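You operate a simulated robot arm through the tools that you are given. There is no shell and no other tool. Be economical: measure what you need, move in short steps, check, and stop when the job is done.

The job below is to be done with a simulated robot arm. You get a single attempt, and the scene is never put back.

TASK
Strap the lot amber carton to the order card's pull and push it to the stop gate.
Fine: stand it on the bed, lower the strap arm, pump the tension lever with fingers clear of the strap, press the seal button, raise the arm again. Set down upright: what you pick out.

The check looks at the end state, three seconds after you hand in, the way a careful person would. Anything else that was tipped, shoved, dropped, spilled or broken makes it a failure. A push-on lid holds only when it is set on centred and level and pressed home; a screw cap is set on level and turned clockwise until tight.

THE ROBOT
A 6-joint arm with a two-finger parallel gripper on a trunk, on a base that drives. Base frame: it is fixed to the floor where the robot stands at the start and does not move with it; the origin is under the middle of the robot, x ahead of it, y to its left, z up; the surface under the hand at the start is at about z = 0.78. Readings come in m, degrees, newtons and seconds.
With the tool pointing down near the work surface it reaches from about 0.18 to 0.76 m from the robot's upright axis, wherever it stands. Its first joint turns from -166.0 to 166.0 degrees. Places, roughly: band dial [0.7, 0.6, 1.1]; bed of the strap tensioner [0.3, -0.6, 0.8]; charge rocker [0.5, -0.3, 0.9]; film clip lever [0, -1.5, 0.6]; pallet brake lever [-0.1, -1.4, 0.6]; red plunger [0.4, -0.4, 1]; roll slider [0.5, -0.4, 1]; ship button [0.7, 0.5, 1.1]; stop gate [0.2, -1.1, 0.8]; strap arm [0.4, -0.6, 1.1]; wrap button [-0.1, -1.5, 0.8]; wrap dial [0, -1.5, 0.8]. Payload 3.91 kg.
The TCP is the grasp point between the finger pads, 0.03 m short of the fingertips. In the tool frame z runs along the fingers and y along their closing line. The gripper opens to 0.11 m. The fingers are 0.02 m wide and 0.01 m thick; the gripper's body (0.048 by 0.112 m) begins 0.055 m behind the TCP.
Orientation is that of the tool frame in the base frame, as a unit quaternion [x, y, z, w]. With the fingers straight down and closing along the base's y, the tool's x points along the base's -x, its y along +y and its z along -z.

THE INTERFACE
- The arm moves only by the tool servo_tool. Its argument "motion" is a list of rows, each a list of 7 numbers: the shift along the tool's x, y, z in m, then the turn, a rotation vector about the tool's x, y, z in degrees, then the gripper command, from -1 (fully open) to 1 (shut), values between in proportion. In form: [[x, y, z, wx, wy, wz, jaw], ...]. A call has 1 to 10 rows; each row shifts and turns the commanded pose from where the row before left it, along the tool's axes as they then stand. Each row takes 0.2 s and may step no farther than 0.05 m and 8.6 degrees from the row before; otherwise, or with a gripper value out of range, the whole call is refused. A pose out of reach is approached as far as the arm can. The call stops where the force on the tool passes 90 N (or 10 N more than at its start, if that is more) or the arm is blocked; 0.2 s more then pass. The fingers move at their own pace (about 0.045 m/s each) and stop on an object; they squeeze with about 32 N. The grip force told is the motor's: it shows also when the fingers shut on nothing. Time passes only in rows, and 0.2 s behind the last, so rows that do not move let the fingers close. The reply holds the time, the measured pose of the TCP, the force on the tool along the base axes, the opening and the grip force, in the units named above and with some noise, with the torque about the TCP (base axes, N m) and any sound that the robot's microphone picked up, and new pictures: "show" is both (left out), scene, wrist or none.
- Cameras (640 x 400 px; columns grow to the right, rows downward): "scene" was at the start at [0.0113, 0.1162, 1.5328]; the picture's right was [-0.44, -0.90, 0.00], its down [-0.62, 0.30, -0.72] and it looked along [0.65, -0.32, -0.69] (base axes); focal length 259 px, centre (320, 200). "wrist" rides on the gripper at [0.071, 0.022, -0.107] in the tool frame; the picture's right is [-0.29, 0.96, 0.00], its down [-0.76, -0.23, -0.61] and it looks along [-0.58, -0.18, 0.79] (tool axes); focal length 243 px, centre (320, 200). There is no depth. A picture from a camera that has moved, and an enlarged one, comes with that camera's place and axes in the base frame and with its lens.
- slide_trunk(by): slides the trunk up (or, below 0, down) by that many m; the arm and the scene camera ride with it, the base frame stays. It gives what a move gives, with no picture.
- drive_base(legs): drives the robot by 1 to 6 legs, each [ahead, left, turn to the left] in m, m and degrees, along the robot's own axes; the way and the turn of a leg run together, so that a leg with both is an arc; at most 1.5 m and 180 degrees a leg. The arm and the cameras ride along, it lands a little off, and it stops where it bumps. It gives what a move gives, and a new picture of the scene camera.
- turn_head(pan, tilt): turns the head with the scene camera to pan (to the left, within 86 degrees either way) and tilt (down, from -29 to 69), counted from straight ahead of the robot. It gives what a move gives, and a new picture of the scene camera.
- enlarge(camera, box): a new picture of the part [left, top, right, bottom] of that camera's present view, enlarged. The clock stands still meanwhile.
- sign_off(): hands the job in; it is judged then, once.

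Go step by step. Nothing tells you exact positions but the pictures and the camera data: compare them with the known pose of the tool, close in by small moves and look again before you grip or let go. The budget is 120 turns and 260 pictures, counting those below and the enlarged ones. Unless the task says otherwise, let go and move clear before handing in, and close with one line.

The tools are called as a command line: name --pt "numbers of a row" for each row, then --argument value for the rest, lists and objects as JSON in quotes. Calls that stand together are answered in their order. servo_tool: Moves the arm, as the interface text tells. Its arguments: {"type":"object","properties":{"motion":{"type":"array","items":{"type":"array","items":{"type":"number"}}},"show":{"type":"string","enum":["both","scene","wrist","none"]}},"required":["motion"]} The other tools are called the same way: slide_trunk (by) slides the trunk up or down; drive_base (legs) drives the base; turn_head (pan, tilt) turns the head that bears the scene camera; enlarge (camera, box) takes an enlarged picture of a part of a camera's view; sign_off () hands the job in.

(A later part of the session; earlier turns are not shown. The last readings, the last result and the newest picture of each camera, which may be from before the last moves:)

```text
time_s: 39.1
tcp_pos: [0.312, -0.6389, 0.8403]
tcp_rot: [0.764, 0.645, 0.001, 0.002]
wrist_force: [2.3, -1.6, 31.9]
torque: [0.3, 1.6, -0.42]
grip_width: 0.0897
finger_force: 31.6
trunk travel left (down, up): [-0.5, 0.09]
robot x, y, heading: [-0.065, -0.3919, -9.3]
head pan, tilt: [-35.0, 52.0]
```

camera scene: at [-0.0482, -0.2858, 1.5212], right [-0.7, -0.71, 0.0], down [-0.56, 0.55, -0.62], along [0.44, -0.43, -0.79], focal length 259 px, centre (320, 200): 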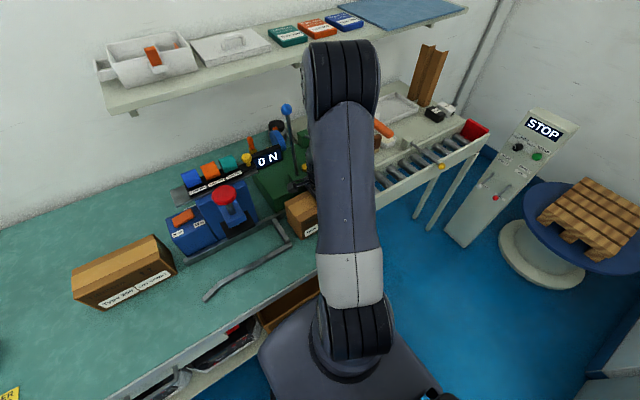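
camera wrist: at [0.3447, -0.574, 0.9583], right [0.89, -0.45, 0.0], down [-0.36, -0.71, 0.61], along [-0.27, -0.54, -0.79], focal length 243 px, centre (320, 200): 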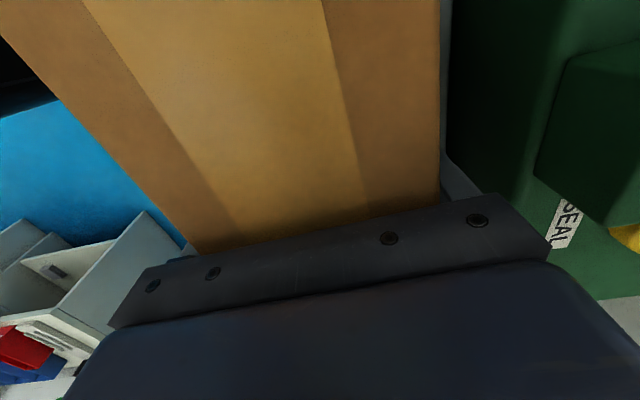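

It's on the bed. I open slightly and rise clear.

servo_tool --pt "0 0 -0.002 0 0 0 -0.8" --pt "0 0 0 0 0 0 -0.8" --pt "0 0 0 0 0 0 -0.8" --pt "0 0 -0.03 0 0 0 -0.8" --pt "0 0 -0.04 0 0 0 -0.8" --pt "0 0 -0.04 0 0 0 -0.8" --pt "0 0 -0.04 0 0 0 -0.8" --pt "0.04 0 -0.03 0 0 0 -0.8" --pt "0.04 0 0 0 0 0 -0.8" --pt "0 0 0 0 0 0 -0.8"

```text
time_s: 41.3
tcp_pos: [0.326, -0.5581, 1.0208]
tcp_rot: [0.765, 0.645, 0.0, 0.0]
wrist_force: [-0.2, 0.9, 0.4]
torque: [0.03, -0.01, 0.02]
grip_width: 0.0992
finger_force: 0.1
trunk travel left (down, up): [-0.5, 0.09]
robot x, y, heading: [-0.0634, -0.3933, -9.5]
head pan, tilt: [-35.0, 52.0]
camera scene: at [-0.0486, -0.2853, 1.5212], right [-0.7, -0.71, 0.0], down [-0.56, 0.55, -0.62], along [0.44, -0.43, -0.79], focal length 259 px, centre (320, 200)
camera wrist: at [0.3586, -0.4928, 1.1284], right [0.89, -0.45, 0.0], down [-0.36, -0.71, 0.61], along [-0.27, -0.54, -0.79], focal length 243 px, centre (320, 200)
```

scene: 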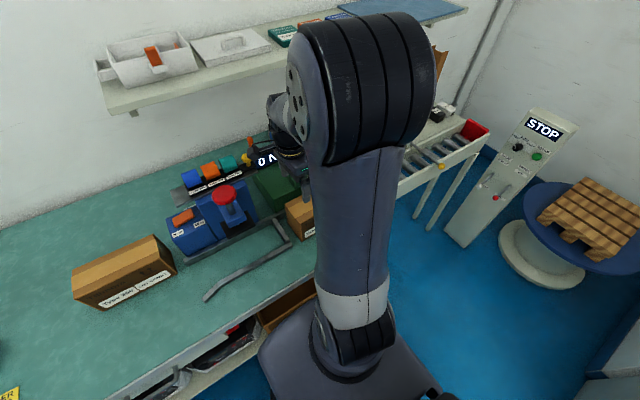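
wrist: 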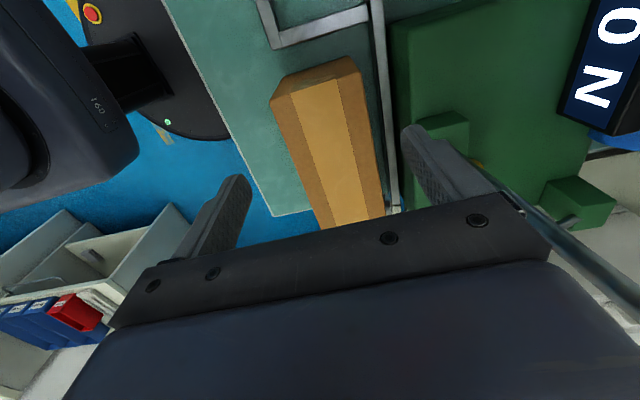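

The carton stands on the bed. I raise and pull the hand away upstream to view the strap arm and lever clearly.

servo_tool --pt "0.03 -0.03 -0.02 0 0 0 -1" --pt "0.03 -0.03 -0.02 0 0 0 -1" --pt "0.03 -0.03 -0.02 0 0 0 -1" --pt "0.03 0 -0.03 0 0 0 -1" --pt "0.03 0 -0.03 0 0 0 -1" --pt "0.045 0 0 0 0 0 -1" --pt "0.045 0 0 0 0 0 -1" --pt "0.045 0 0 0 0 0 -1" --pt "0.045 0 0 0 0 0 -1" --pt "0 0 0 0 0 0 -1" --show "wrist"

servo_tool --pt "0.045 0 0 0 0 0 -1" --pt "0.045 0 0 0 0 0 -1" --pt "0.045 0 0 0 0 0 -1" --pt "0.045 0 0 0 0 0 -1" --pt "0.045 0 0 0 0 0 -1" --pt "0 0 0 0 0 0 -1" --show "scene"

```text
time_s: 43.5
tcp_pos: [0.2922, -0.2184, 1.1415]
tcp_rot: [0.765, 0.645, 0.0, -0.001]
wrist_force: [0.0, 0.9, -0.5]
torque: [0.02, 0.03, 0.02]
grip_width: 0.11
finger_force: 0.1
trunk travel left (down, up): [-0.5, 0.09]
robot x, y, heading: [-0.0658, -0.394, -9.4]
head pan, tilt: [-35.0, 52.0]
camera wrist: at [0.3246, -0.1532, 1.249], right [0.89, -0.45, 0.0], down [-0.36, -0.71, 0.61], along [-0.27, -0.54, -0.79], focal length 243 px, centre (320, 200)
```

wrist: 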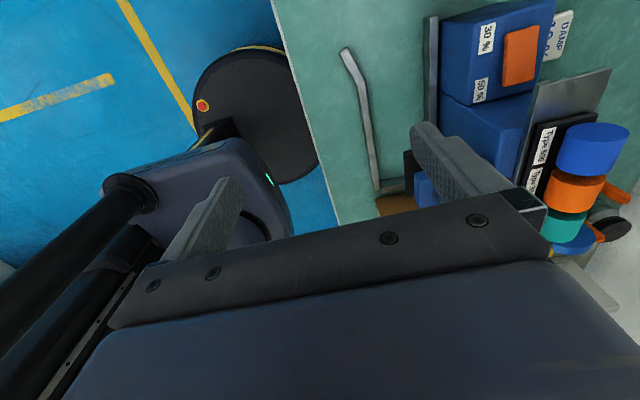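

```text
time_s: 44.9
tcp_pos: [0.3288, 0.003, 1.1413]
tcp_rot: [0.765, 0.644, 0.0, 0.0]
wrist_force: [-0.1, -0.6, 0.0]
torque: [-0.01, 0.0, 0.01]
grip_width: 0.1099
finger_force: 0.1
trunk travel left (down, up): [-0.5, 0.09]
robot x, y, heading: [-0.0654, -0.3934, -9.6]
head pan, tilt: [-35.0, 52.0]
camera scene: at [-0.0485, -0.2851, 1.5211], right [-0.7, -0.71, 0.0], down [-0.56, 0.55, -0.62], along [0.44, -0.43, -0.79], focal length 259 px, centre (320, 200)
```

scene: 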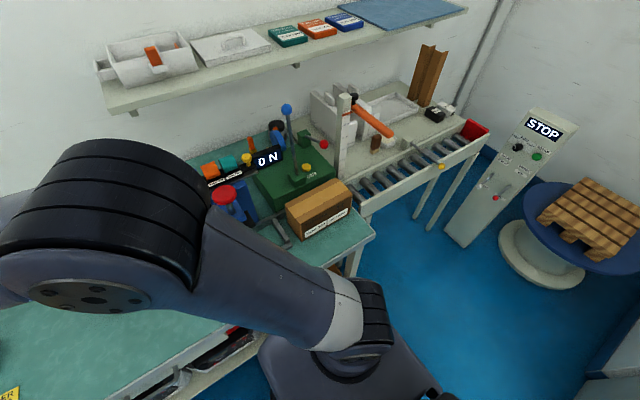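

enlarge --camera "scene" --box '[230, 90, 370, 250]'

enlarge --camera "scene" --box '[330, 80, 500, 220]'

```text
2.50 times, centred on (300, 170) of scene
camera zoom: at [-0.0485, -0.2851, 1.5211], right [-0.7, -0.71, 0.0], down [-0.56, 0.55, -0.62], along [0.44, -0.43, -0.79], focal length 648 px, centre (370, 275)
```

zoom: 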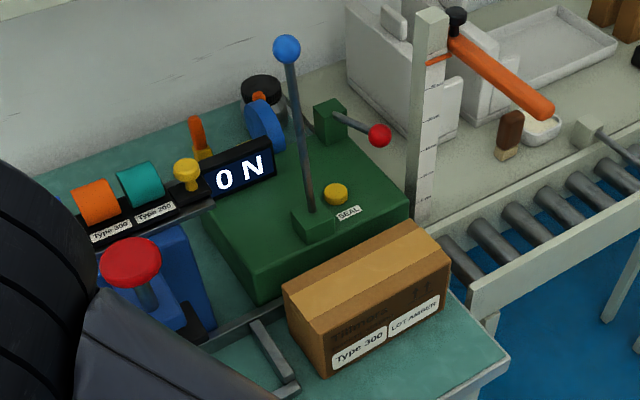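

```text
2.86 times, centred on (415, 150) of scene
camera zoom: at [-0.0485, -0.2851, 1.5211], right [-0.7, -0.71, 0.0], down [-0.56, 0.55, -0.62], along [0.44, -0.43, -0.79], focal length 740 px, centre (49, 343)
```

zoom: 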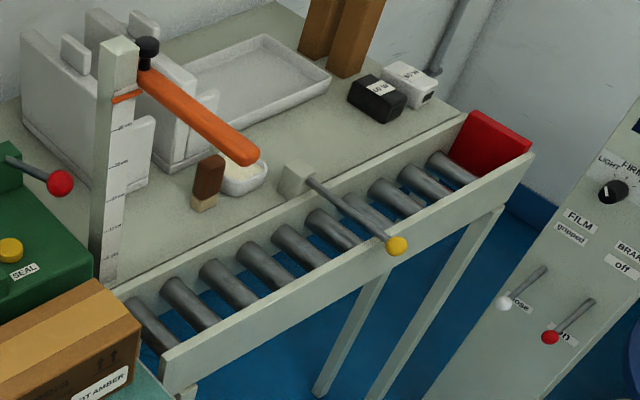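

The machine geometry is clear: strap arm with blue knob at about [0.44, −0.64, 1.135] pivoting on the green box, red-ball tension lever at about [0.42, −0.76, 0.97], SEAL button at about [0.44, −0.69, 0.89]. I turn the tool back, rise, shut the fingers and go over to behind the blue knob.

servo_tool --pt "0 0 -0.02 0 0 -8.5 1" --pt "0 0 -0.02 0 0 -8.5 1" --pt "0 0 -0.02 0 0 -8.5 1" --pt "0 0 -0.02 0 0 -8.5 1" --pt "0 0 -0.02 0 0 -8.5 1" --pt "0 0 -0.02 0 0 -8.5 1" --pt "0 0 -0.01 0 0 -8.5 1" --pt "0 0 0 0 0 -8.5 1" --pt "0 0 0 0 0 -8.5 1" --pt "0 0 0 0 0 -8.5 1" --show "none"

servo_tool --pt "0 0 0 0 0 -5 1" --pt "-0.02 -0.045 0 0 0 0 1" --pt "-0.02 -0.045 0 0 0 0 1" --pt "-0.02 -0.045 0 0 0 0 1" --pt "-0.02 -0.045 0 0 0 0 1" --pt "-0.02 -0.045 0 0 0 0 1" --pt "-0.02 -0.045 0 0 0 0 1" --pt "-0.02 -0.045 0 0 0 0 1" --pt "-0.02 -0.045 0 0 0 0 1" --pt "0 0 0 0 0 0 1"

```text
time_s: 47.1
tcp_pos: [0.3289, 0.0007, 1.2705]
tcp_rot: [0.128, 0.992, 0.001, 0.001]
wrist_force: [0.5, 0.4, 0.7]
torque: [0.01, 0.03, -0.02]
grip_width: 0.0001
finger_force: 31.6
trunk travel left (down, up): [-0.5, 0.09]
robot x, y, heading: [-0.0654, -0.3919, -9.6]
head pan, tilt: [-35.0, 52.0]
```

```text
time_s: 49.3
tcp_pos: [0.4274, -0.3794, 1.2714]
tcp_rot: [0.085, 0.996, -0.001, -0.001]
wrist_force: [-0.3, 0.0, -0.9]
torque: [-0.01, -0.01, 0.0]
grip_width: 0.0
finger_force: 32.3
trunk travel left (down, up): [-0.5, 0.09]
robot x, y, heading: [-0.0621, -0.392, -9.6]
head pan, tilt: [-35.0, 52.0]
camera scene: at [-0.0485, -0.2858, 1.5212], right [-0.7, -0.71, 0.0], down [-0.56, 0.55, -0.62], along [0.44, -0.43, -0.79], focal length 259 px, centre (320, 200)
camera wrist: at [0.3607, -0.3467, 1.3795], right [0.45, 0.89, 0.0], down [0.71, -0.35, 0.61], along [0.54, -0.27, -0.79], focal length 243 px, centre (320, 200)
```

scene: 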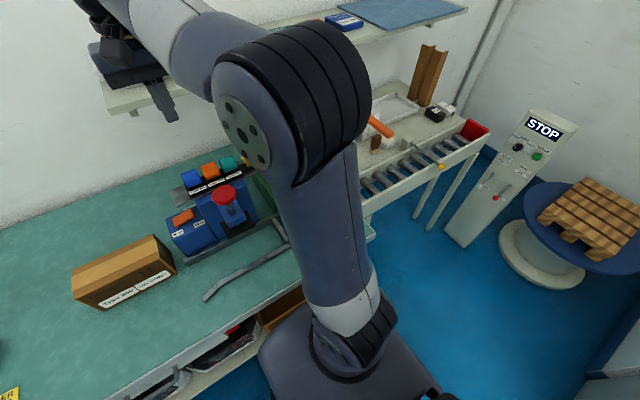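
wrist: 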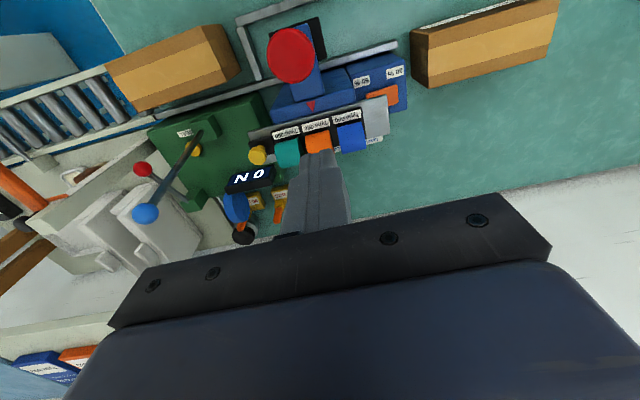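

The knob checks out at [0.443, −0.647, 1.135]. I move behind it, staying above its height.

servo_tool --pt "-0.03 -0.03 0 0 0 0 1" --pt "-0.03 -0.03 0 0 0 0 1" --pt "-0.03 -0.03 0 0 0 0 1" --pt "-0.015 -0.04 0 0 0 0 1" --pt "0 -0.045 0 0 0 0 1" --pt "0 -0.045 0 0 0 0 1" --pt "0 -0.039 0 0 0 0 1" --pt "0 0 0 0 0 0 1"

```text
time_s: 51.1
tcp_pos: [0.4781, -0.65, 1.2581]
tcp_rot: [0.085, 0.996, -0.001, 0.002]
wrist_force: [-0.3, -0.2, -0.1]
torque: [-0.01, 0.02, 0.0]
grip_width: 0.0003
finger_force: 32.2
out of reach, approached as far as the arm can: row 5, 6, 7
trunk travel left (down, up): [-0.5, 0.09]
robot x, y, heading: [-0.0616, -0.3944, -9.6]
head pan, tilt: [-35.0, 52.0]
camera scene: at [-0.0487, -0.2858, 1.5212], right [-0.7, -0.71, 0.0], down [-0.56, 0.55, -0.62], along [0.44, -0.43, -0.79], focal length 259 px, centre (320, 200)
camera wrist: at [0.4104, -0.6168, 1.3658], right [0.45, 0.89, 0.0], down [0.71, -0.35, 0.61], along [0.55, -0.27, -0.79], focal length 243 px, centre (320, 200)
```

scene: 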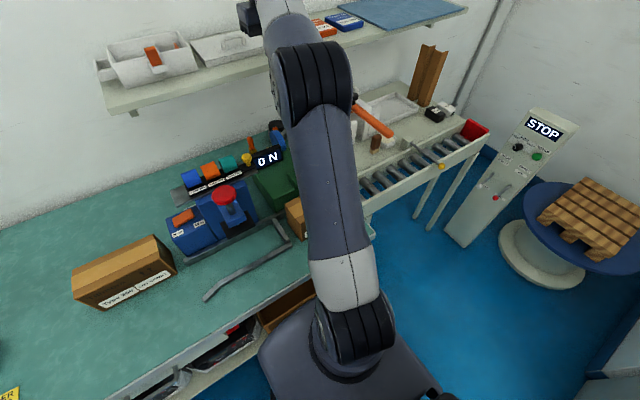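
wrist: 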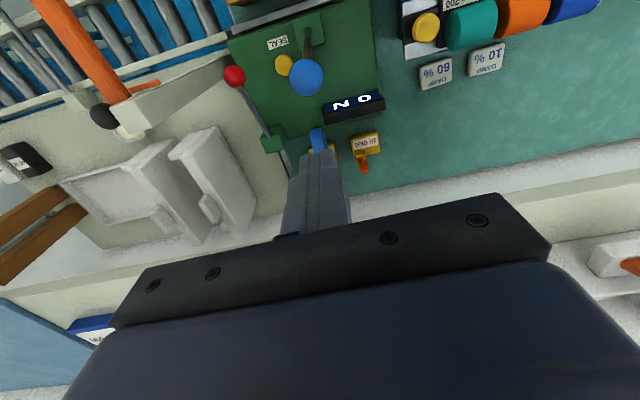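

The fingers are just behind the knob. I add 8 mm and descend behind the arm.

servo_tool --pt "0 0 0.03 0 0 0 1" --pt "-0.008 0 0.02 0 0 0 1" --pt "0 0 0.04 0 0 0 1" --pt "0 0 0.03 0 0 0 1" --pt "0 0 0.02 0 0 0 1" --pt "0 0 0 0 0 0 1" --show "wrist"

```text
time_s: 52.5
tcp_pos: [0.4856, -0.6506, 1.1189]
tcp_rot: [0.085, 0.996, 0.0, 0.0]
wrist_force: [-0.3, -1.1, 0.0]
torque: [0.0, 0.01, -0.03]
grip_width: 0.0
finger_force: 32.1
trunk travel left (down, up): [-0.5, 0.09]
robot x, y, heading: [-0.0652, -0.3912, -9.5]
head pan, tilt: [-35.0, 52.0]
camera wrist: at [0.4185, -0.6177, 1.2262], right [0.45, 0.89, 0.0], down [0.71, -0.35, 0.61], along [0.54, -0.27, -0.79], focal length 243 px, centre (320, 200)
```

wrist: 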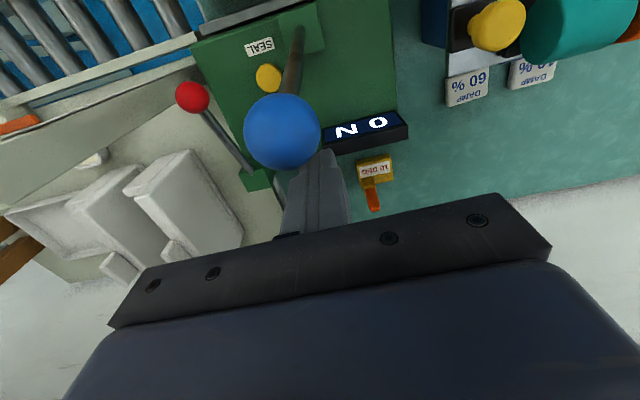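

servo_tool --pt "0.02 0 0 0 0 0 1" --pt "0.02 0 0 0 0 0 1" --pt "0.02 0 0 0 0 0 1" --pt "0.02 0 0.005 0 0 0 1" --pt "0 0 0 0 0 0 1" --show "wrist"

```text
time_s: 53.7
tcp_pos: [0.4067, -0.6356, 1.1127]
tcp_rot: [0.085, 0.996, -0.001, 0.0]
wrist_force: [0.3, -0.1, 0.2]
torque: [-0.02, -0.02, 0.0]
grip_width: 0.0003
finger_force: 32.2
trunk travel left (down, up): [-0.5, 0.09]
robot x, y, heading: [-0.0687, -0.3942, -9.6]
head pan, tilt: [-35.0, 52.0]
camera wrist: at [0.3395, -0.6032, 1.2208], right [0.45, 0.89, 0.0], down [0.71, -0.36, 0.61], along [0.54, -0.27, -0.79], focal length 243 px, centre (320, 200)
```

wrist: 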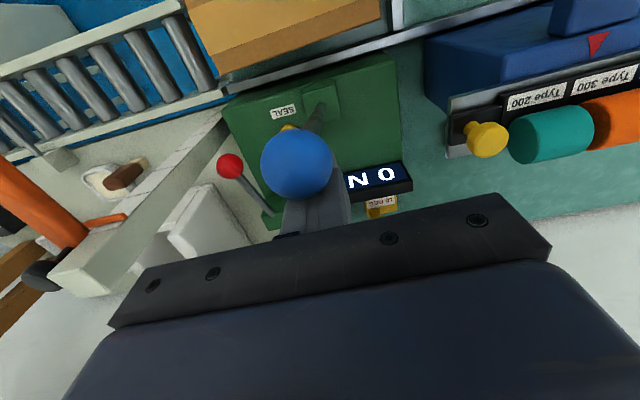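

The strap arm follows freely. I continue along its arc.

servo_tool --pt "0.025 0 0.022 0 0 0 1" --pt "0.027 0 0.022 0 0 0 1" --pt "0.02 0 0.016 0 0 0 1" --pt "0.021 0 0.017 0 0 0 1" --pt "0.016 0 0.02 0 0 0 1" --pt "0 0 0 0 0 0 1" --show "wrist"

```text
time_s: 55.1
tcp_pos: [0.2994, -0.6182, 1.0174]
tcp_rot: [0.084, 0.996, 0.0, 0.0]
wrist_force: [-0.4, -0.3, 0.6]
torque: [0.01, 0.02, 0.0]
grip_width: 0.0
finger_force: 32.0
trunk travel left (down, up): [-0.5, 0.09]
robot x, y, heading: [-0.0668, -0.3909, -9.6]
head pan, tilt: [-35.0, 52.0]
camera wrist: at [0.2322, -0.5858, 1.124], right [0.45, 0.89, 0.0], down [0.71, -0.35, 0.61], along [0.54, -0.27, -0.79], focal length 243 px, centre (320, 200)
```

wrist: 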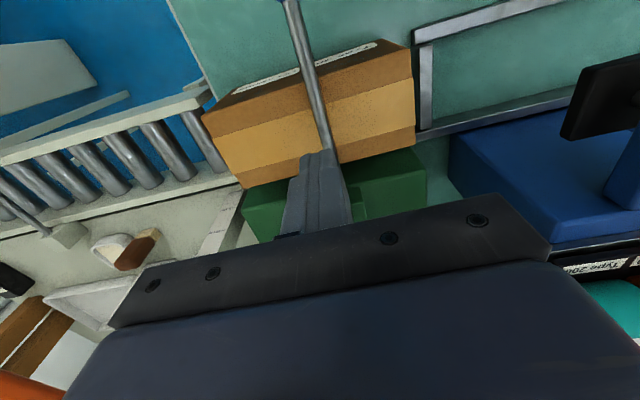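

The arm seems to have swung down over the carton by itself. I press gently down on it to make sure it is fully down.

servo_tool --pt "0.02 0 0.03 0 0 0 1" --pt "0.01 0 0.02 0 0 0 1" --pt "0 0 0.01 0 0 0 1" --pt "0 0 0.01 0 0 0 1" --pt "0 0 0 0 0 0 1" --show "wrist"

```text
time_s: 56.3
tcp_pos: [0.27, -0.6138, 0.9476]
tcp_rot: [0.085, 0.996, -0.002, 0.001]
wrist_force: [-1.5, -0.1, 9.3]
torque: [0.0, 0.01, 0.03]
grip_width: 0.0003
finger_force: 32.0
trunk travel left (down, up): [-0.5, 0.09]
robot x, y, heading: [-0.0683, -0.3924, -9.4]
head pan, tilt: [-35.0, 52.0]
camera wrist: at [0.2024, -0.5802, 1.0546], right [0.45, 0.89, 0.0], down [0.71, -0.35, 0.61], along [0.55, -0.27, -0.79], focal length 243 px, centre (320, 200)
```

wrist: 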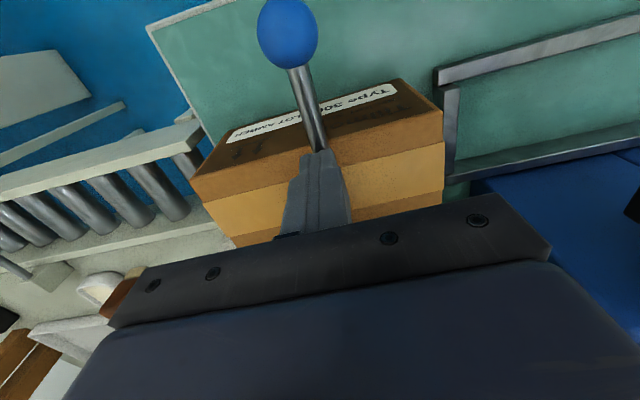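

servo_tool --pt "0 0 0.006 0 0 0 1" --pt "0 0 0.006 0 0 0 1" --pt "0 0 0 0 0 0 1" --show "none"

```text
time_s: 56.8
tcp_pos: [0.2684, -0.6125, 0.9463]
tcp_rot: [0.084, 0.996, -0.005, 0.008]
wrist_force: [-18.0, 13.1, 65.1]
torque: [0.52, 0.48, 0.0]
grip_width: 0.0
finger_force: 32.1
trunk travel left (down, up): [-0.5, 0.09]
robot x, y, heading: [-0.0687, -0.3948, -9.3]
head pan, tilt: [-35.0, 52.0]
stopped in row 2: the force on the tool passed its limit at 102 N (the readings are from after the stop); the commanded pose is now the measured one
```

The arm is firmly down on the carton. I rise and look at the lever and display.

servo_tool --pt "0 0 -0.02 0 0 0 1" --pt "0 0 -0.04 0 0 0 1" --pt "0 0 -0.045 0 0 0 1" --pt "0 0 -0.045 0 0 0 1" --pt "0 0 -0.045 0 0 0 1" --pt "0 0 -0.045 0 0 0 1" --pt "0 0 0 0 0 0 1" --show "wrist"

enlarge --camera "wrist" --box '[160, 0, 460, 200]'

```text
time_s: 58.4
tcp_pos: [0.2707, -0.6131, 1.1816]
tcp_rot: [0.085, 0.996, -0.004, 0.005]
wrist_force: [0.0, -0.2, 0.8]
torque: [-0.02, -0.01, -0.01]
grip_width: 0.0001
finger_force: 31.6
trunk travel left (down, up): [-0.5, 0.09]
robot x, y, heading: [-0.0666, -0.3926, -9.4]
head pan, tilt: [-35.0, 52.0]
camera wrist: at [0.2023, -0.5802, 1.2881], right [0.45, 0.89, 0.0], down [0.7, -0.35, 0.62], along [0.55, -0.28, -0.79], focal length 243 px, centre (320, 200)
```

wrist: 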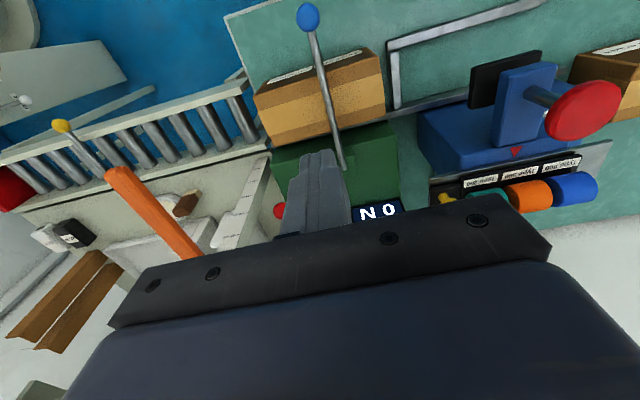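

```text
2.00 times, centred on (310, 100) of wrist
camera zoom: at [0.2023, -0.5802, 1.2881], right [0.45, 0.89, 0.0], down [0.7, -0.35, 0.62], along [0.55, -0.28, -0.79], focal length 485 px, centre (340, 400)
```

zoom: 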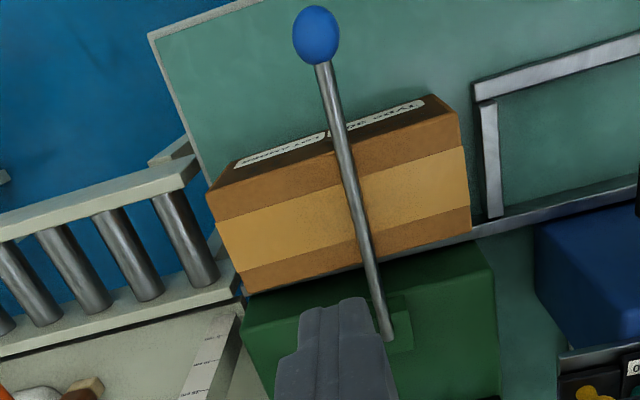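

The strap arm lies over the carton. Now I turn the tool 90° and lean it upstream so that it stays clear of the height gauge post when pressing the tension lever.

servo_tool --pt "0 0 0 0 0 8.5 1" --pt "0 0 0 0 0 8.5 1" --pt "0 0 0 0 0 8.5 1" --pt "0 0 0 0 0 8.5 1" --pt "0 0 0 0 0 8.5 1" --pt "0 0 0 0 0 8.5 1" --pt "0 0 0 0 0 8.5 1" --pt "0 0 0 0 0 8.5 1" --pt "0 0 0 0 0 8.5 1" --pt "0 0 0 0 0 8.5 1" --show "none"

servo_tool --pt "0 0 0 0 0 5 1" --pt "0 0.04 0 0 0 0 1" --pt "0 0.04 0 0 0 0 1" --pt "0 0.04 0 0 0 0 1" --pt "0 0.04 0 0 0 0 1" --pt "0 0 0 0 -8.5 0 1" --pt "0 0 0 0 -8.5 0 1" --pt "0 0 0 0 0 0 1"

```text
time_s: 60.6
tcp_pos: [0.2702, -0.6146, 1.1811]
tcp_rot: [0.736, 0.677, 0.002, 0.006]
wrist_force: [-0.7, -0.1, -0.8]
torque: [0.01, 0.04, 0.03]
grip_width: 0.0002
finger_force: 32.4
trunk travel left (down, up): [-0.5, 0.09]
robot x, y, heading: [-0.0654, -0.3931, -9.5]
head pan, tilt: [-35.0, 52.0]
```

```text
time_s: 62.4
tcp_pos: [0.4278, -0.6394, 1.1821]
tcp_rot: [0.756, 0.637, -0.112, 0.101]
wrist_force: [0.1, 0.1, 1.1]
torque: [0.03, -0.02, 0.02]
grip_width: 0.0002
finger_force: 31.9
trunk travel left (down, up): [-0.5, 0.09]
robot x, y, heading: [-0.0682, -0.3937, -9.4]
head pan, tilt: [-35.0, 52.0]
camera scene: at [-0.0486, -0.2853, 1.5212], right [-0.7, -0.71, 0.0], down [-0.56, 0.55, -0.62], along [0.44, -0.43, -0.79], focal length 259 px, centre (320, 200)
camera wrist: at [0.4651, -0.5454, 1.2646], right [0.9, -0.43, 0.1], down [-0.33, -0.5, 0.8], along [-0.3, -0.75, -0.59], focal length 243 px, centre (320, 200)
```

scene: 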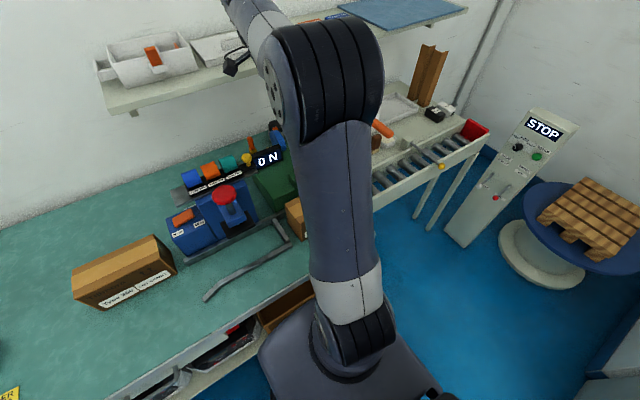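
wrist: 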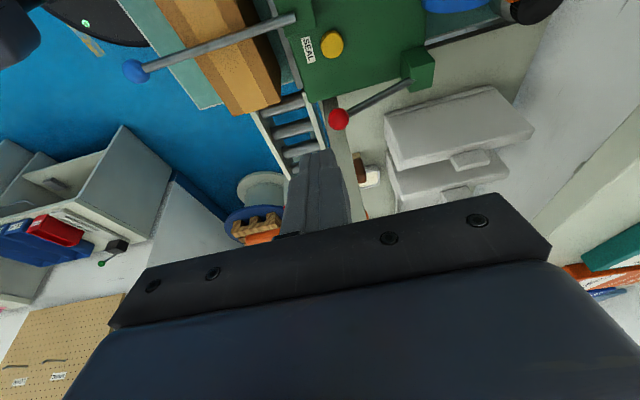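

The ball is confirmed at [0.42, −0.762, 0.966]. I approach to about 1–2 cm above it.

servo_tool --pt "-0.0122 0.0026 0.0355 0 0 0 1" --pt "-0.0122 0.0026 0.0355 0 0 0 1" --pt "-0.0122 0.0026 0.0355 0 0 0 1" --pt "-0.0122 0.0026 0.0355 0 0 0 1" --pt "-0.0122 0.0026 0.0355 0 0 0 1" --pt "0 0 0 0 0 0 1"

```text
time_s: 63.8
tcp_pos: [0.4249, -0.7524, 1.0319]
tcp_rot: [0.756, 0.637, -0.111, 0.101]
wrist_force: [0.1, 0.1, -0.3]
torque: [0.04, -0.03, -0.02]
grip_width: 0.0002
finger_force: 32.4
trunk travel left (down, up): [-0.5, 0.09]
robot x, y, heading: [-0.0658, -0.3942, -9.6]
head pan, tilt: [-35.0, 52.0]
camera scene: at [-0.0486, -0.2858, 1.5212], right [-0.7, -0.71, 0.0], down [-0.56, 0.55, -0.62], along [0.44, -0.43, -0.79], focal length 259 px, centre (320, 200)
camera wrist: at [0.4611, -0.6585, 1.114], right [0.9, -0.43, 0.1], down [-0.33, -0.5, 0.8], along [-0.3, -0.75, -0.59], focal length 243 px, centre (320, 200)
```

scene: 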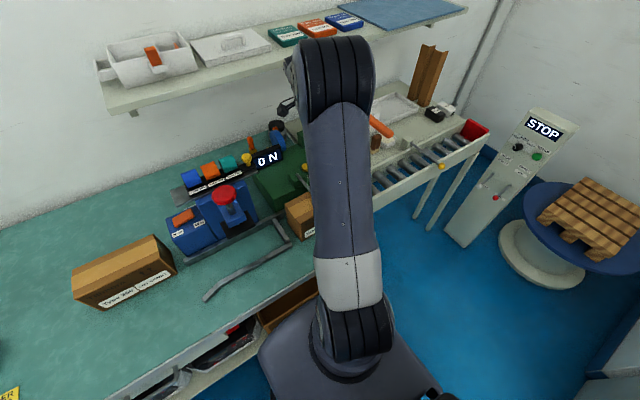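
wrist: 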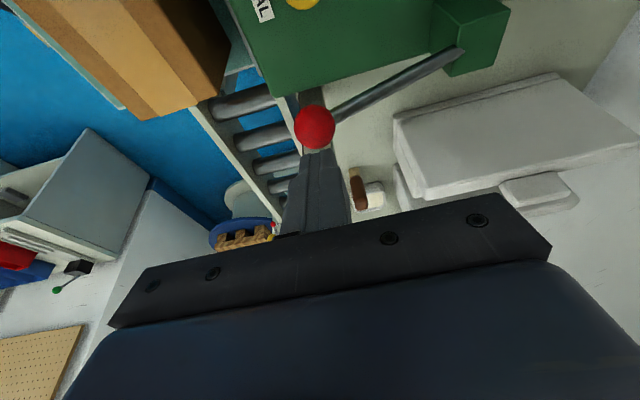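

Tip is right over the ball. I press straight down a first short amount and watch the display.

servo_tool --pt "0.0035 0 0.0115 0 0 0 1" --pt "0.0035 0 0.0115 0 0 0 1" --pt "0.0035 0 0.0115 0 0 0 1" --pt "0 0 0 0 0 0 1"

enlarge --camera "scene" --box '[240, 130, 320, 180]'

```text
time_s: 64.8
tcp_pos: [0.4235, -0.7531, 0.9966]
tcp_rot: [0.756, 0.637, -0.111, 0.101]
wrist_force: [-1.9, 2.2, 2.5]
torque: [0.0, 0.08, -0.03]
grip_width: 0.0
finger_force: 32.2
trunk travel left (down, up): [-0.5, 0.09]
robot x, y, heading: [-0.07, -0.3931, -9.5]
head pan, tilt: [-35.0, 52.0]
camera scene: at [-0.0492, -0.2852, 1.5212], right [-0.7, -0.71, 0.0], down [-0.56, 0.55, -0.62], along [0.44, -0.43, -0.79], focal length 259 px, centre (320, 200)
camera wrist: at [0.4607, -0.6579, 1.0778], right [0.9, -0.43, 0.1], down [-0.33, -0.5, 0.8], along [-0.3, -0.75, -0.59], focal length 243 px, centre (320, 200)
```

scene: 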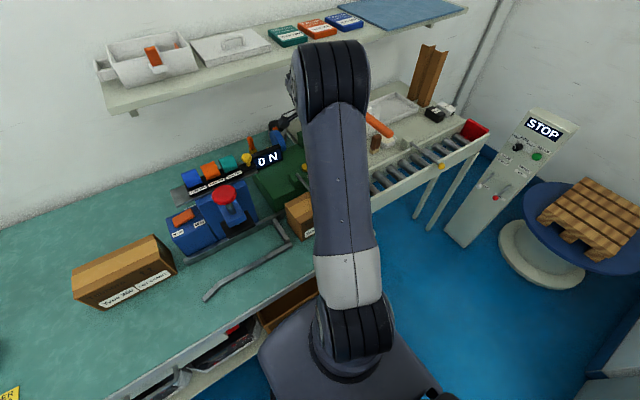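
wrist: 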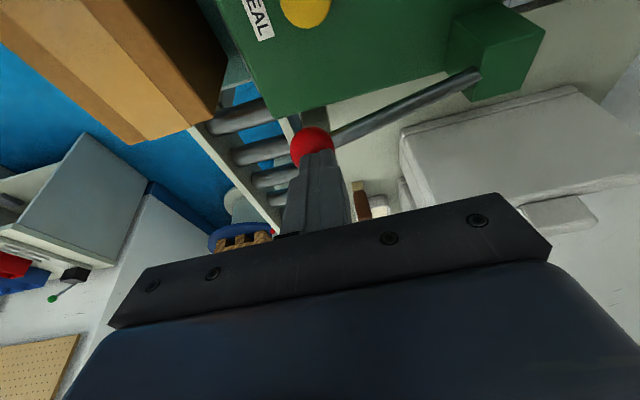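

```text
8.00 times, centred on (280, 155) of scene
camera zoom: at [-0.0492, -0.2852, 1.5212], right [-0.7, -0.71, 0.0], down [-0.56, 0.55, -0.62], along [0.44, -0.43, -0.79], focal length 2072 px, centre (640, 560)
```

zoom: 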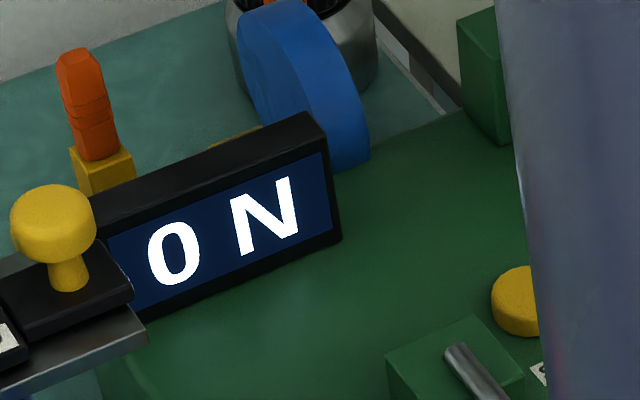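

Contact, the lever moves with low force. I continue the stroke.

servo_tool --pt "0.0035 0 0.0115 0 0 0 1" --pt "0.0035 0 0.0115 0 0 0 1" --pt "0 0 0 0 0 0 1" --show "wrist"

enlarge --camera "scene" --box '[240, 130, 320, 180]'

```text
time_s: 65.6
tcp_pos: [0.4243, -0.7532, 0.9718]
tcp_rot: [0.756, 0.637, -0.111, 0.102]
wrist_force: [-2.9, 2.0, 4.2]
torque: [0.04, 0.12, -0.07]
grip_width: 0.0
finger_force: 32.1
trunk travel left (down, up): [-0.5, 0.09]
robot x, y, heading: [-0.0644, -0.3919, -9.5]
head pan, tilt: [-35.0, 52.0]
camera wrist: at [0.4606, -0.658, 1.0537], right [0.9, -0.43, 0.1], down [-0.33, -0.5, 0.8], along [-0.3, -0.75, -0.59], focal length 243 px, centre (320, 200)
```

wrist: 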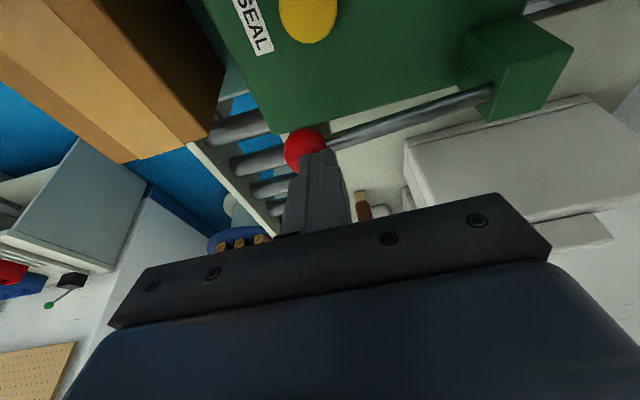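

```text
8.00 times, centred on (280, 155) of scene
camera zoom: at [-0.0493, -0.2851, 1.5212], right [-0.7, -0.71, 0.0], down [-0.56, 0.55, -0.62], along [0.44, -0.43, -0.79], focal length 2072 px, centre (640, 560)
```

zoom: 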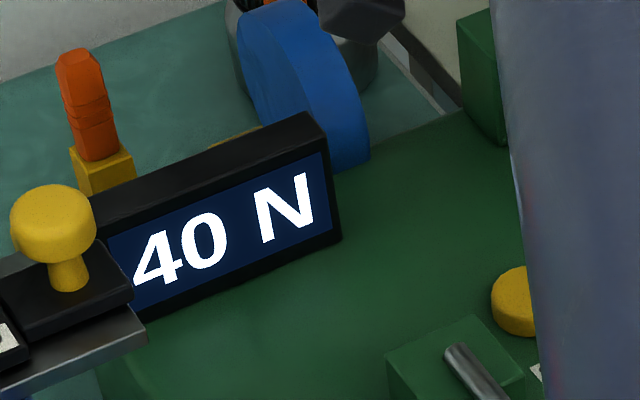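

One stroke gave 40 N. I raise the fingers to let the lever return.

servo_tool --pt "-0.0047 0 -0.0153 0 0 0 1" --pt "-0.0047 0 -0.0153 0 0 0 1" --pt "-0.0047 0 -0.0153 0 0 0 1" --pt "-0.0047 0 -0.0153 0 0 0 1" --pt "0 0 0 0 0 0 1" --show "wrist"

enlarge --camera "scene" --box '[240, 130, 320, 180]'

```text
time_s: 66.8
tcp_pos: [0.4236, -0.7527, 1.0355]
tcp_rot: [0.756, 0.637, -0.112, 0.102]
wrist_force: [-0.6, -0.6, -0.7]
torque: [0.02, 0.0, 0.01]
grip_width: 0.0
finger_force: 32.3
trunk travel left (down, up): [-0.5, 0.09]
robot x, y, heading: [-0.0663, -0.396, -9.5]
head pan, tilt: [-35.0, 52.0]
camera wrist: at [0.4606, -0.6582, 1.1174], right [0.9, -0.43, 0.1], down [-0.33, -0.5, 0.8], along [-0.3, -0.75, -0.59], focal length 243 px, centre (320, 200)
```

wrist: 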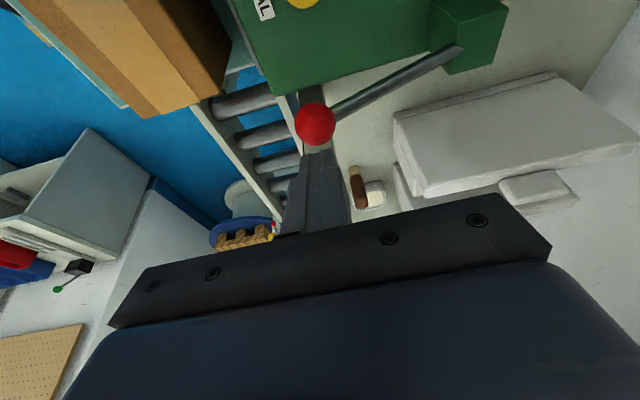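

```text
8.00 times, centred on (280, 155) of scene
camera zoom: at [-0.0488, -0.2854, 1.5212], right [-0.7, -0.71, 0.0], down [-0.56, 0.55, -0.62], along [0.44, -0.43, -0.79], focal length 2072 px, centre (640, 560)
```

zoom: 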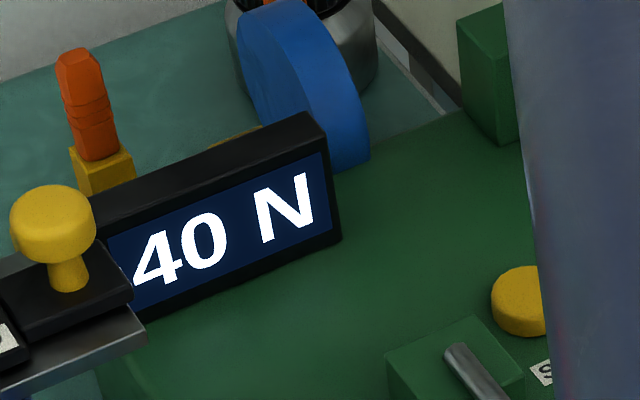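

The lever came back and the 40 N held. A second identical stroke should give 80 N.

servo_tool --pt "0.0047 0 0.0153 0 0 0 1" --pt "0.0037 0 0.0122 0 0 0 1" --pt "0.0035 0 0.0115 0 0 0 1" --pt "0.0035 0 0.0115 0 0 0 1" --pt "0.0033 0 0.0107 0 0 0 1" --pt "0 0 0 0 0 0 1" --show "none"

enlarge --camera "scene" --box '[240, 130, 320, 180]'

```text
time_s: 68.2
tcp_pos: [0.4243, -0.7529, 0.9732]
tcp_rot: [0.756, 0.637, -0.111, 0.1]
wrist_force: [-3.2, 1.6, 4.5]
torque: [0.05, 0.13, -0.05]
grip_width: 0.0
finger_force: 31.7
trunk travel left (down, up): [-0.5, 0.09]
robot x, y, heading: [-0.0671, -0.3933, -9.6]
head pan, tilt: [-35.0, 52.0]
```

```text
8.00 times, centred on (280, 155) of scene
camera zoom: at [-0.0494, -0.285, 1.5212], right [-0.7, -0.71, 0.0], down [-0.56, 0.55, -0.62], along [0.44, -0.43, -0.79], focal length 2072 px, centre (640, 560)
```

zoom: 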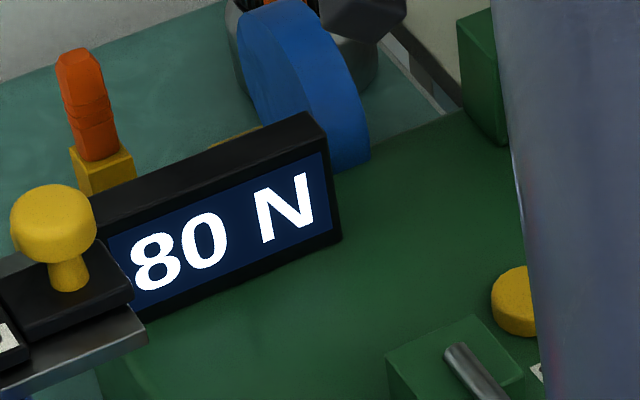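

80 N, within 75–85. I release the lever, straighten the tool, and move over the SEAL button.

servo_tool --pt "-0.0047 0 -0.0153 0 0 0 1" --pt "-0.0047 0 -0.0153 0 0 0 1" --pt "-0.0047 0 -0.0153 0 0 0 1" --pt "-0.0047 0 -0.0153 0 0 0 1" --pt "0.02 0.004 0 0 8.5 0 1" --pt "0.02 0.005 0 0 8.5 0 1" --pt "0.0135 0.004 0.02 0 0 0 1" --pt "0 0 0.025 0 0 0 1" --pt "0 0 0 0 0 0 1" --show "wrist"

enlarge --camera "scene" --box '[240, 130, 320, 180]'

```text
time_s: 70.2
tcp_pos: [0.4442, -0.7025, 0.9822]
tcp_rot: [0.765, 0.644, 0.002, 0.005]
wrist_force: [0.1, 0.4, 0.0]
torque: [0.0, 0.02, -0.01]
grip_width: 0.0
finger_force: 32.4
trunk travel left (down, up): [-0.5, 0.09]
robot x, y, heading: [-0.0669, -0.3922, -9.5]
head pan, tilt: [-35.0, 52.0]
camera wrist: at [0.4775, -0.6371, 1.0891], right [0.89, -0.45, 0.01], down [-0.36, -0.71, 0.61], along [-0.26, -0.55, -0.79], focal length 243 px, centre (320, 200)
```

wrist: 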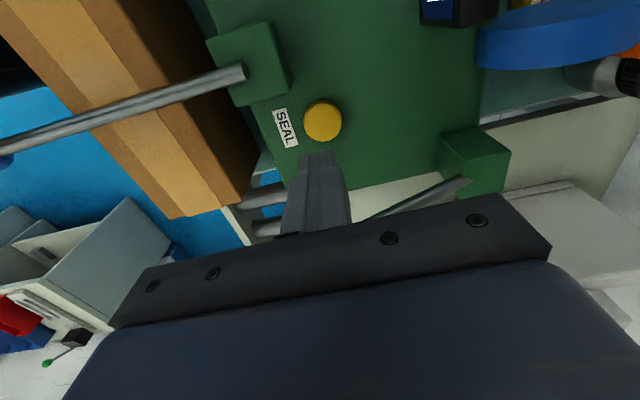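

```text
8.00 times, centred on (280, 155) of scene
camera zoom: at [-0.0486, -0.2856, 1.5212], right [-0.7, -0.71, 0.0], down [-0.56, 0.55, -0.62], along [0.44, -0.43, -0.79], focal length 2072 px, centre (640, 560)
```

zoom: 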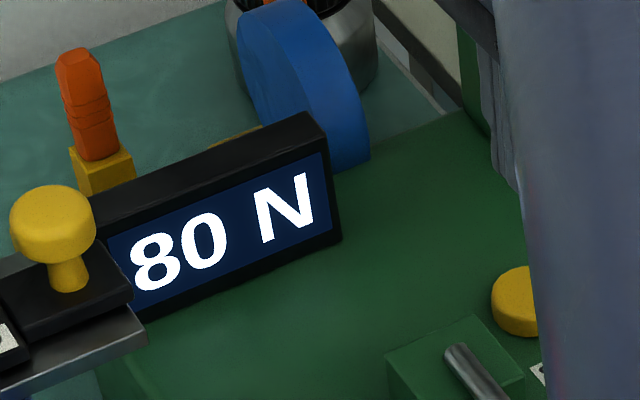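

servo_tool --pt "0 0.004 0.03 0 0 0 1" --pt "0 0 0.025 0 0 0 1" --pt "0 0 0.006 0 0 0 1" --pt "0 0 0.006 0 0 0 1" --pt "0 0 0 0 0 0 1" --show "wrist"

enlarge --camera "scene" --box '[240, 130, 320, 180]'

```text
time_s: 71.4
tcp_pos: [0.4501, -0.706, 0.9143]
tcp_rot: [0.765, 0.644, 0.001, 0.005]
wrist_force: [-0.5, 0.1, 0.7]
torque: [0.0, 0.0, 0.03]
grip_width: 0.0
finger_force: 32.2
trunk travel left (down, up): [-0.5, 0.09]
robot x, y, heading: [-0.0693, -0.392, -10.2]
head pan, tilt: [-35.0, 52.0]
camera wrist: at [0.4822, -0.6377, 1.0221], right [0.89, -0.45, 0.01], down [-0.36, -0.71, 0.61], along [-0.26, -0.55, -0.79], focal length 243 px, centre (320, 200)
```

wrist: 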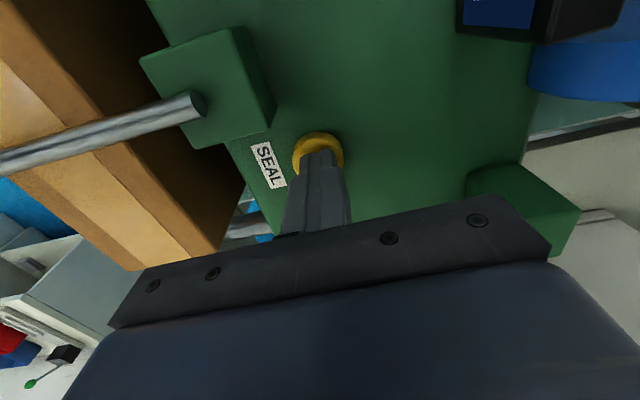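

```text
8.00 times, centred on (280, 155) of scene
camera zoom: at [-0.0488, -0.2855, 1.5212], right [-0.7, -0.71, 0.0], down [-0.56, 0.55, -0.62], along [0.44, -0.43, -0.79], focal length 2072 px, centre (640, 560)
```

zoom: 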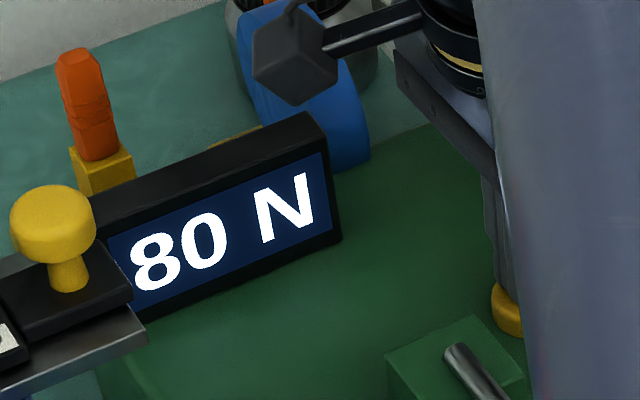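

The fingertips are on the button. I press it.

servo_tool --pt "0 0 0.003 0 0 0 1" --pt "0 0 0.003 0 0 0 1" --pt "0 0 0.003 0 0 0 1" --pt "0 0 0 0 0 0 1" --show "none"

enlarge --camera "scene" --box '[240, 130, 320, 180]'

```text
time_s: 72.4
tcp_pos: [0.4505, -0.7042, 0.9079]
tcp_rot: [0.764, 0.645, 0.002, 0.009]
wrist_force: [0.3, 1.6, 17.3]
torque: [0.05, 0.01, 0.05]
grip_width: 0.0003
finger_force: 32.1
trunk travel left (down, up): [-0.5, 0.09]
robot x, y, heading: [-0.0691, -0.3957, -9.7]
head pan, tilt: [-35.0, 52.0]
heard: click
```

```text
8.00 times, centred on (280, 155) of scene
camera zoom: at [-0.0499, -0.2845, 1.5213], right [-0.7, -0.71, 0.0], down [-0.56, 0.55, -0.62], along [0.44, -0.43, -0.79], focal length 2072 px, centre (640, 560)
```

zoom: 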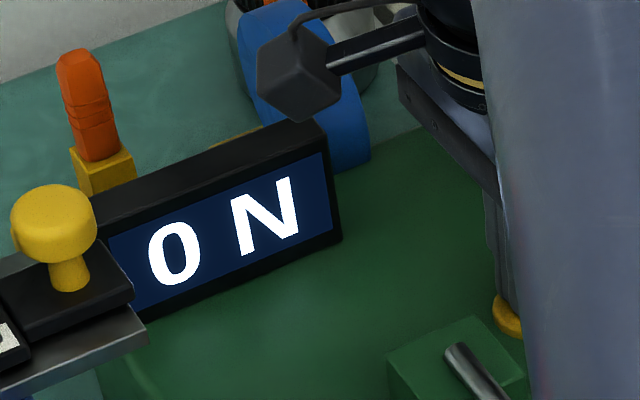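

A click, and the display is back to 0 N: sealed. I rise, move over the knob of the lowered arm and turn the tool to close along the line.

servo_tool --pt "0 0 -0.03 0 0 0 1" --pt "0 0 -0.045 0 0 0 1" --pt "0 0 -0.045 0 0 0 1" --pt "0 0 -0.045 0 0 0 1" --pt "0.02 -0.04 0 0 0 0 1" --pt "0.02 -0.045 0 0 0 0 1" --pt "0.02 -0.045 0 0 0 0 1" --pt "0 -0.045 0 0 0 0 1" --pt "0 -0.045 0 0 0 0 1" --pt "0 -0.043 0 0 0 0 1" --show "scene"

servo_tool --pt "0 0 0 0 0 -8.5 -0.3" --pt "0 0 0 0 0 -8.5 -0.3" --pt "0 0 0 0 0 -8.5 -0.3" --pt "0 0 0 0 0 -8.5 -0.3" --pt "0 0 0 0 0 -8.5 -0.3" --pt "0 0 0 0 0 -8.5 -0.3" --pt "0 0 0 0 0 -8.5 -0.3" --pt "0 0 0 0 0 -8.5 -0.3" --pt "0 0 0 0 0 -8.5 -0.3" --pt "0 0 0 0 0 -8.5 -0.3" --show "none"

servo_tool --pt "0 0 0 0 0 -5 -0.3" --pt "0 0 0 0 0 0 -0.3"

```text
time_s: 74.6
tcp_pos: [0.1988, -0.5992, 1.0681]
tcp_rot: [0.765, 0.645, 0.001, 0.005]
wrist_force: [0.7, -0.1, -0.1]
torque: [0.02, 0.01, 0.0]
grip_width: 0.0
finger_force: 32.0
trunk travel left (down, up): [-0.5, 0.09]
robot x, y, heading: [-0.0639, -0.3938, -9.7]
head pan, tilt: [-35.0, 52.0]
camera scene: at [-0.0489, -0.2853, 1.5212], right [-0.7, -0.71, 0.0], down [-0.56, 0.55, -0.62], along [0.44, -0.43, -0.79], focal length 259 px, centre (320, 200)
```

scene: 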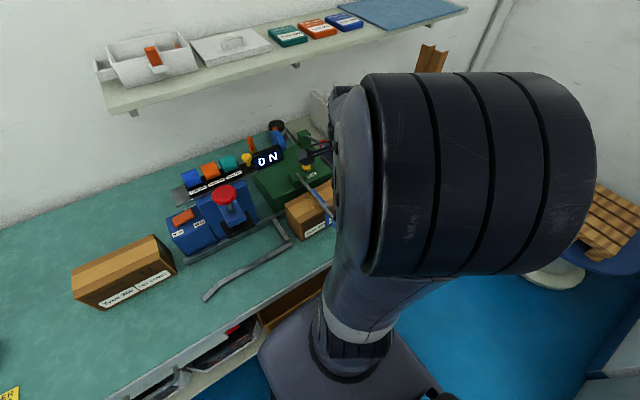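

```text
time_s: 76.8
tcp_pos: [0.1993, -0.5995, 1.0678]
tcp_rot: [0.127, 0.992, -0.003, 0.006]
wrist_force: [-0.3, 0.4, -0.5]
torque: [-0.01, -0.03, 0.0]
grip_width: 0.0717
finger_force: 0.1
trunk travel left (down, up): [-0.5, 0.09]
robot x, y, heading: [-0.0656, -0.3926, -9.8]
head pan, tilt: [-35.0, 52.0]
```

```text
time_s: 77.4
tcp_pos: [0.199, -0.6002, 1.0684]
tcp_rot: [0.084, 0.996, -0.003, 0.005]
wrist_force: [0.3, 0.5, 0.5]
torque: [0.0, -0.03, -0.01]
grip_width: 0.0717
finger_force: 0.0
trunk travel left (down, up): [-0.5, 0.09]
robot x, y, heading: [-0.0643, -0.3923, -9.7]
head pan, tilt: [-35.0, 52.0]
camera scene: at [-0.0488, -0.2854, 1.5212], right [-0.7, -0.71, 0.0], down [-0.56, 0.55, -0.62], along [0.44, -0.43, -0.79], focal length 259 px, centre (320, 200)
camera wrist: at [0.1316, -0.5664, 1.1742], right [0.45, 0.89, 0.0], down [0.7, -0.35, 0.62], along [0.55, -0.28, -0.79], focal length 243 px, centre (320, 200)
```

scene: 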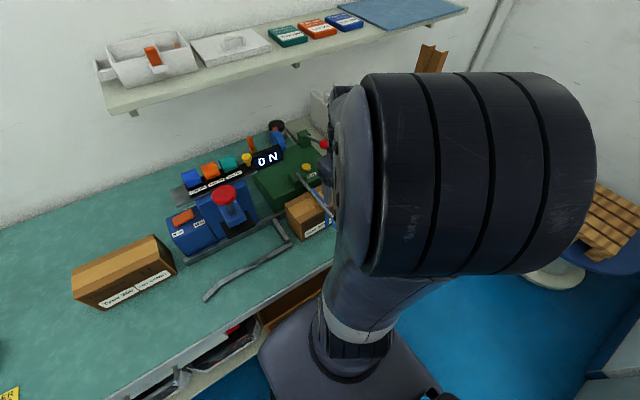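
wrist: 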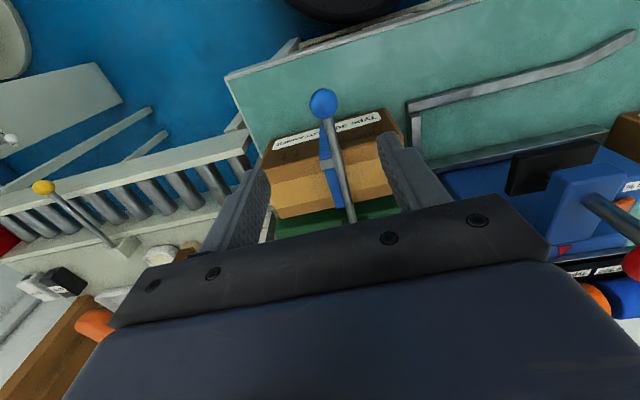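

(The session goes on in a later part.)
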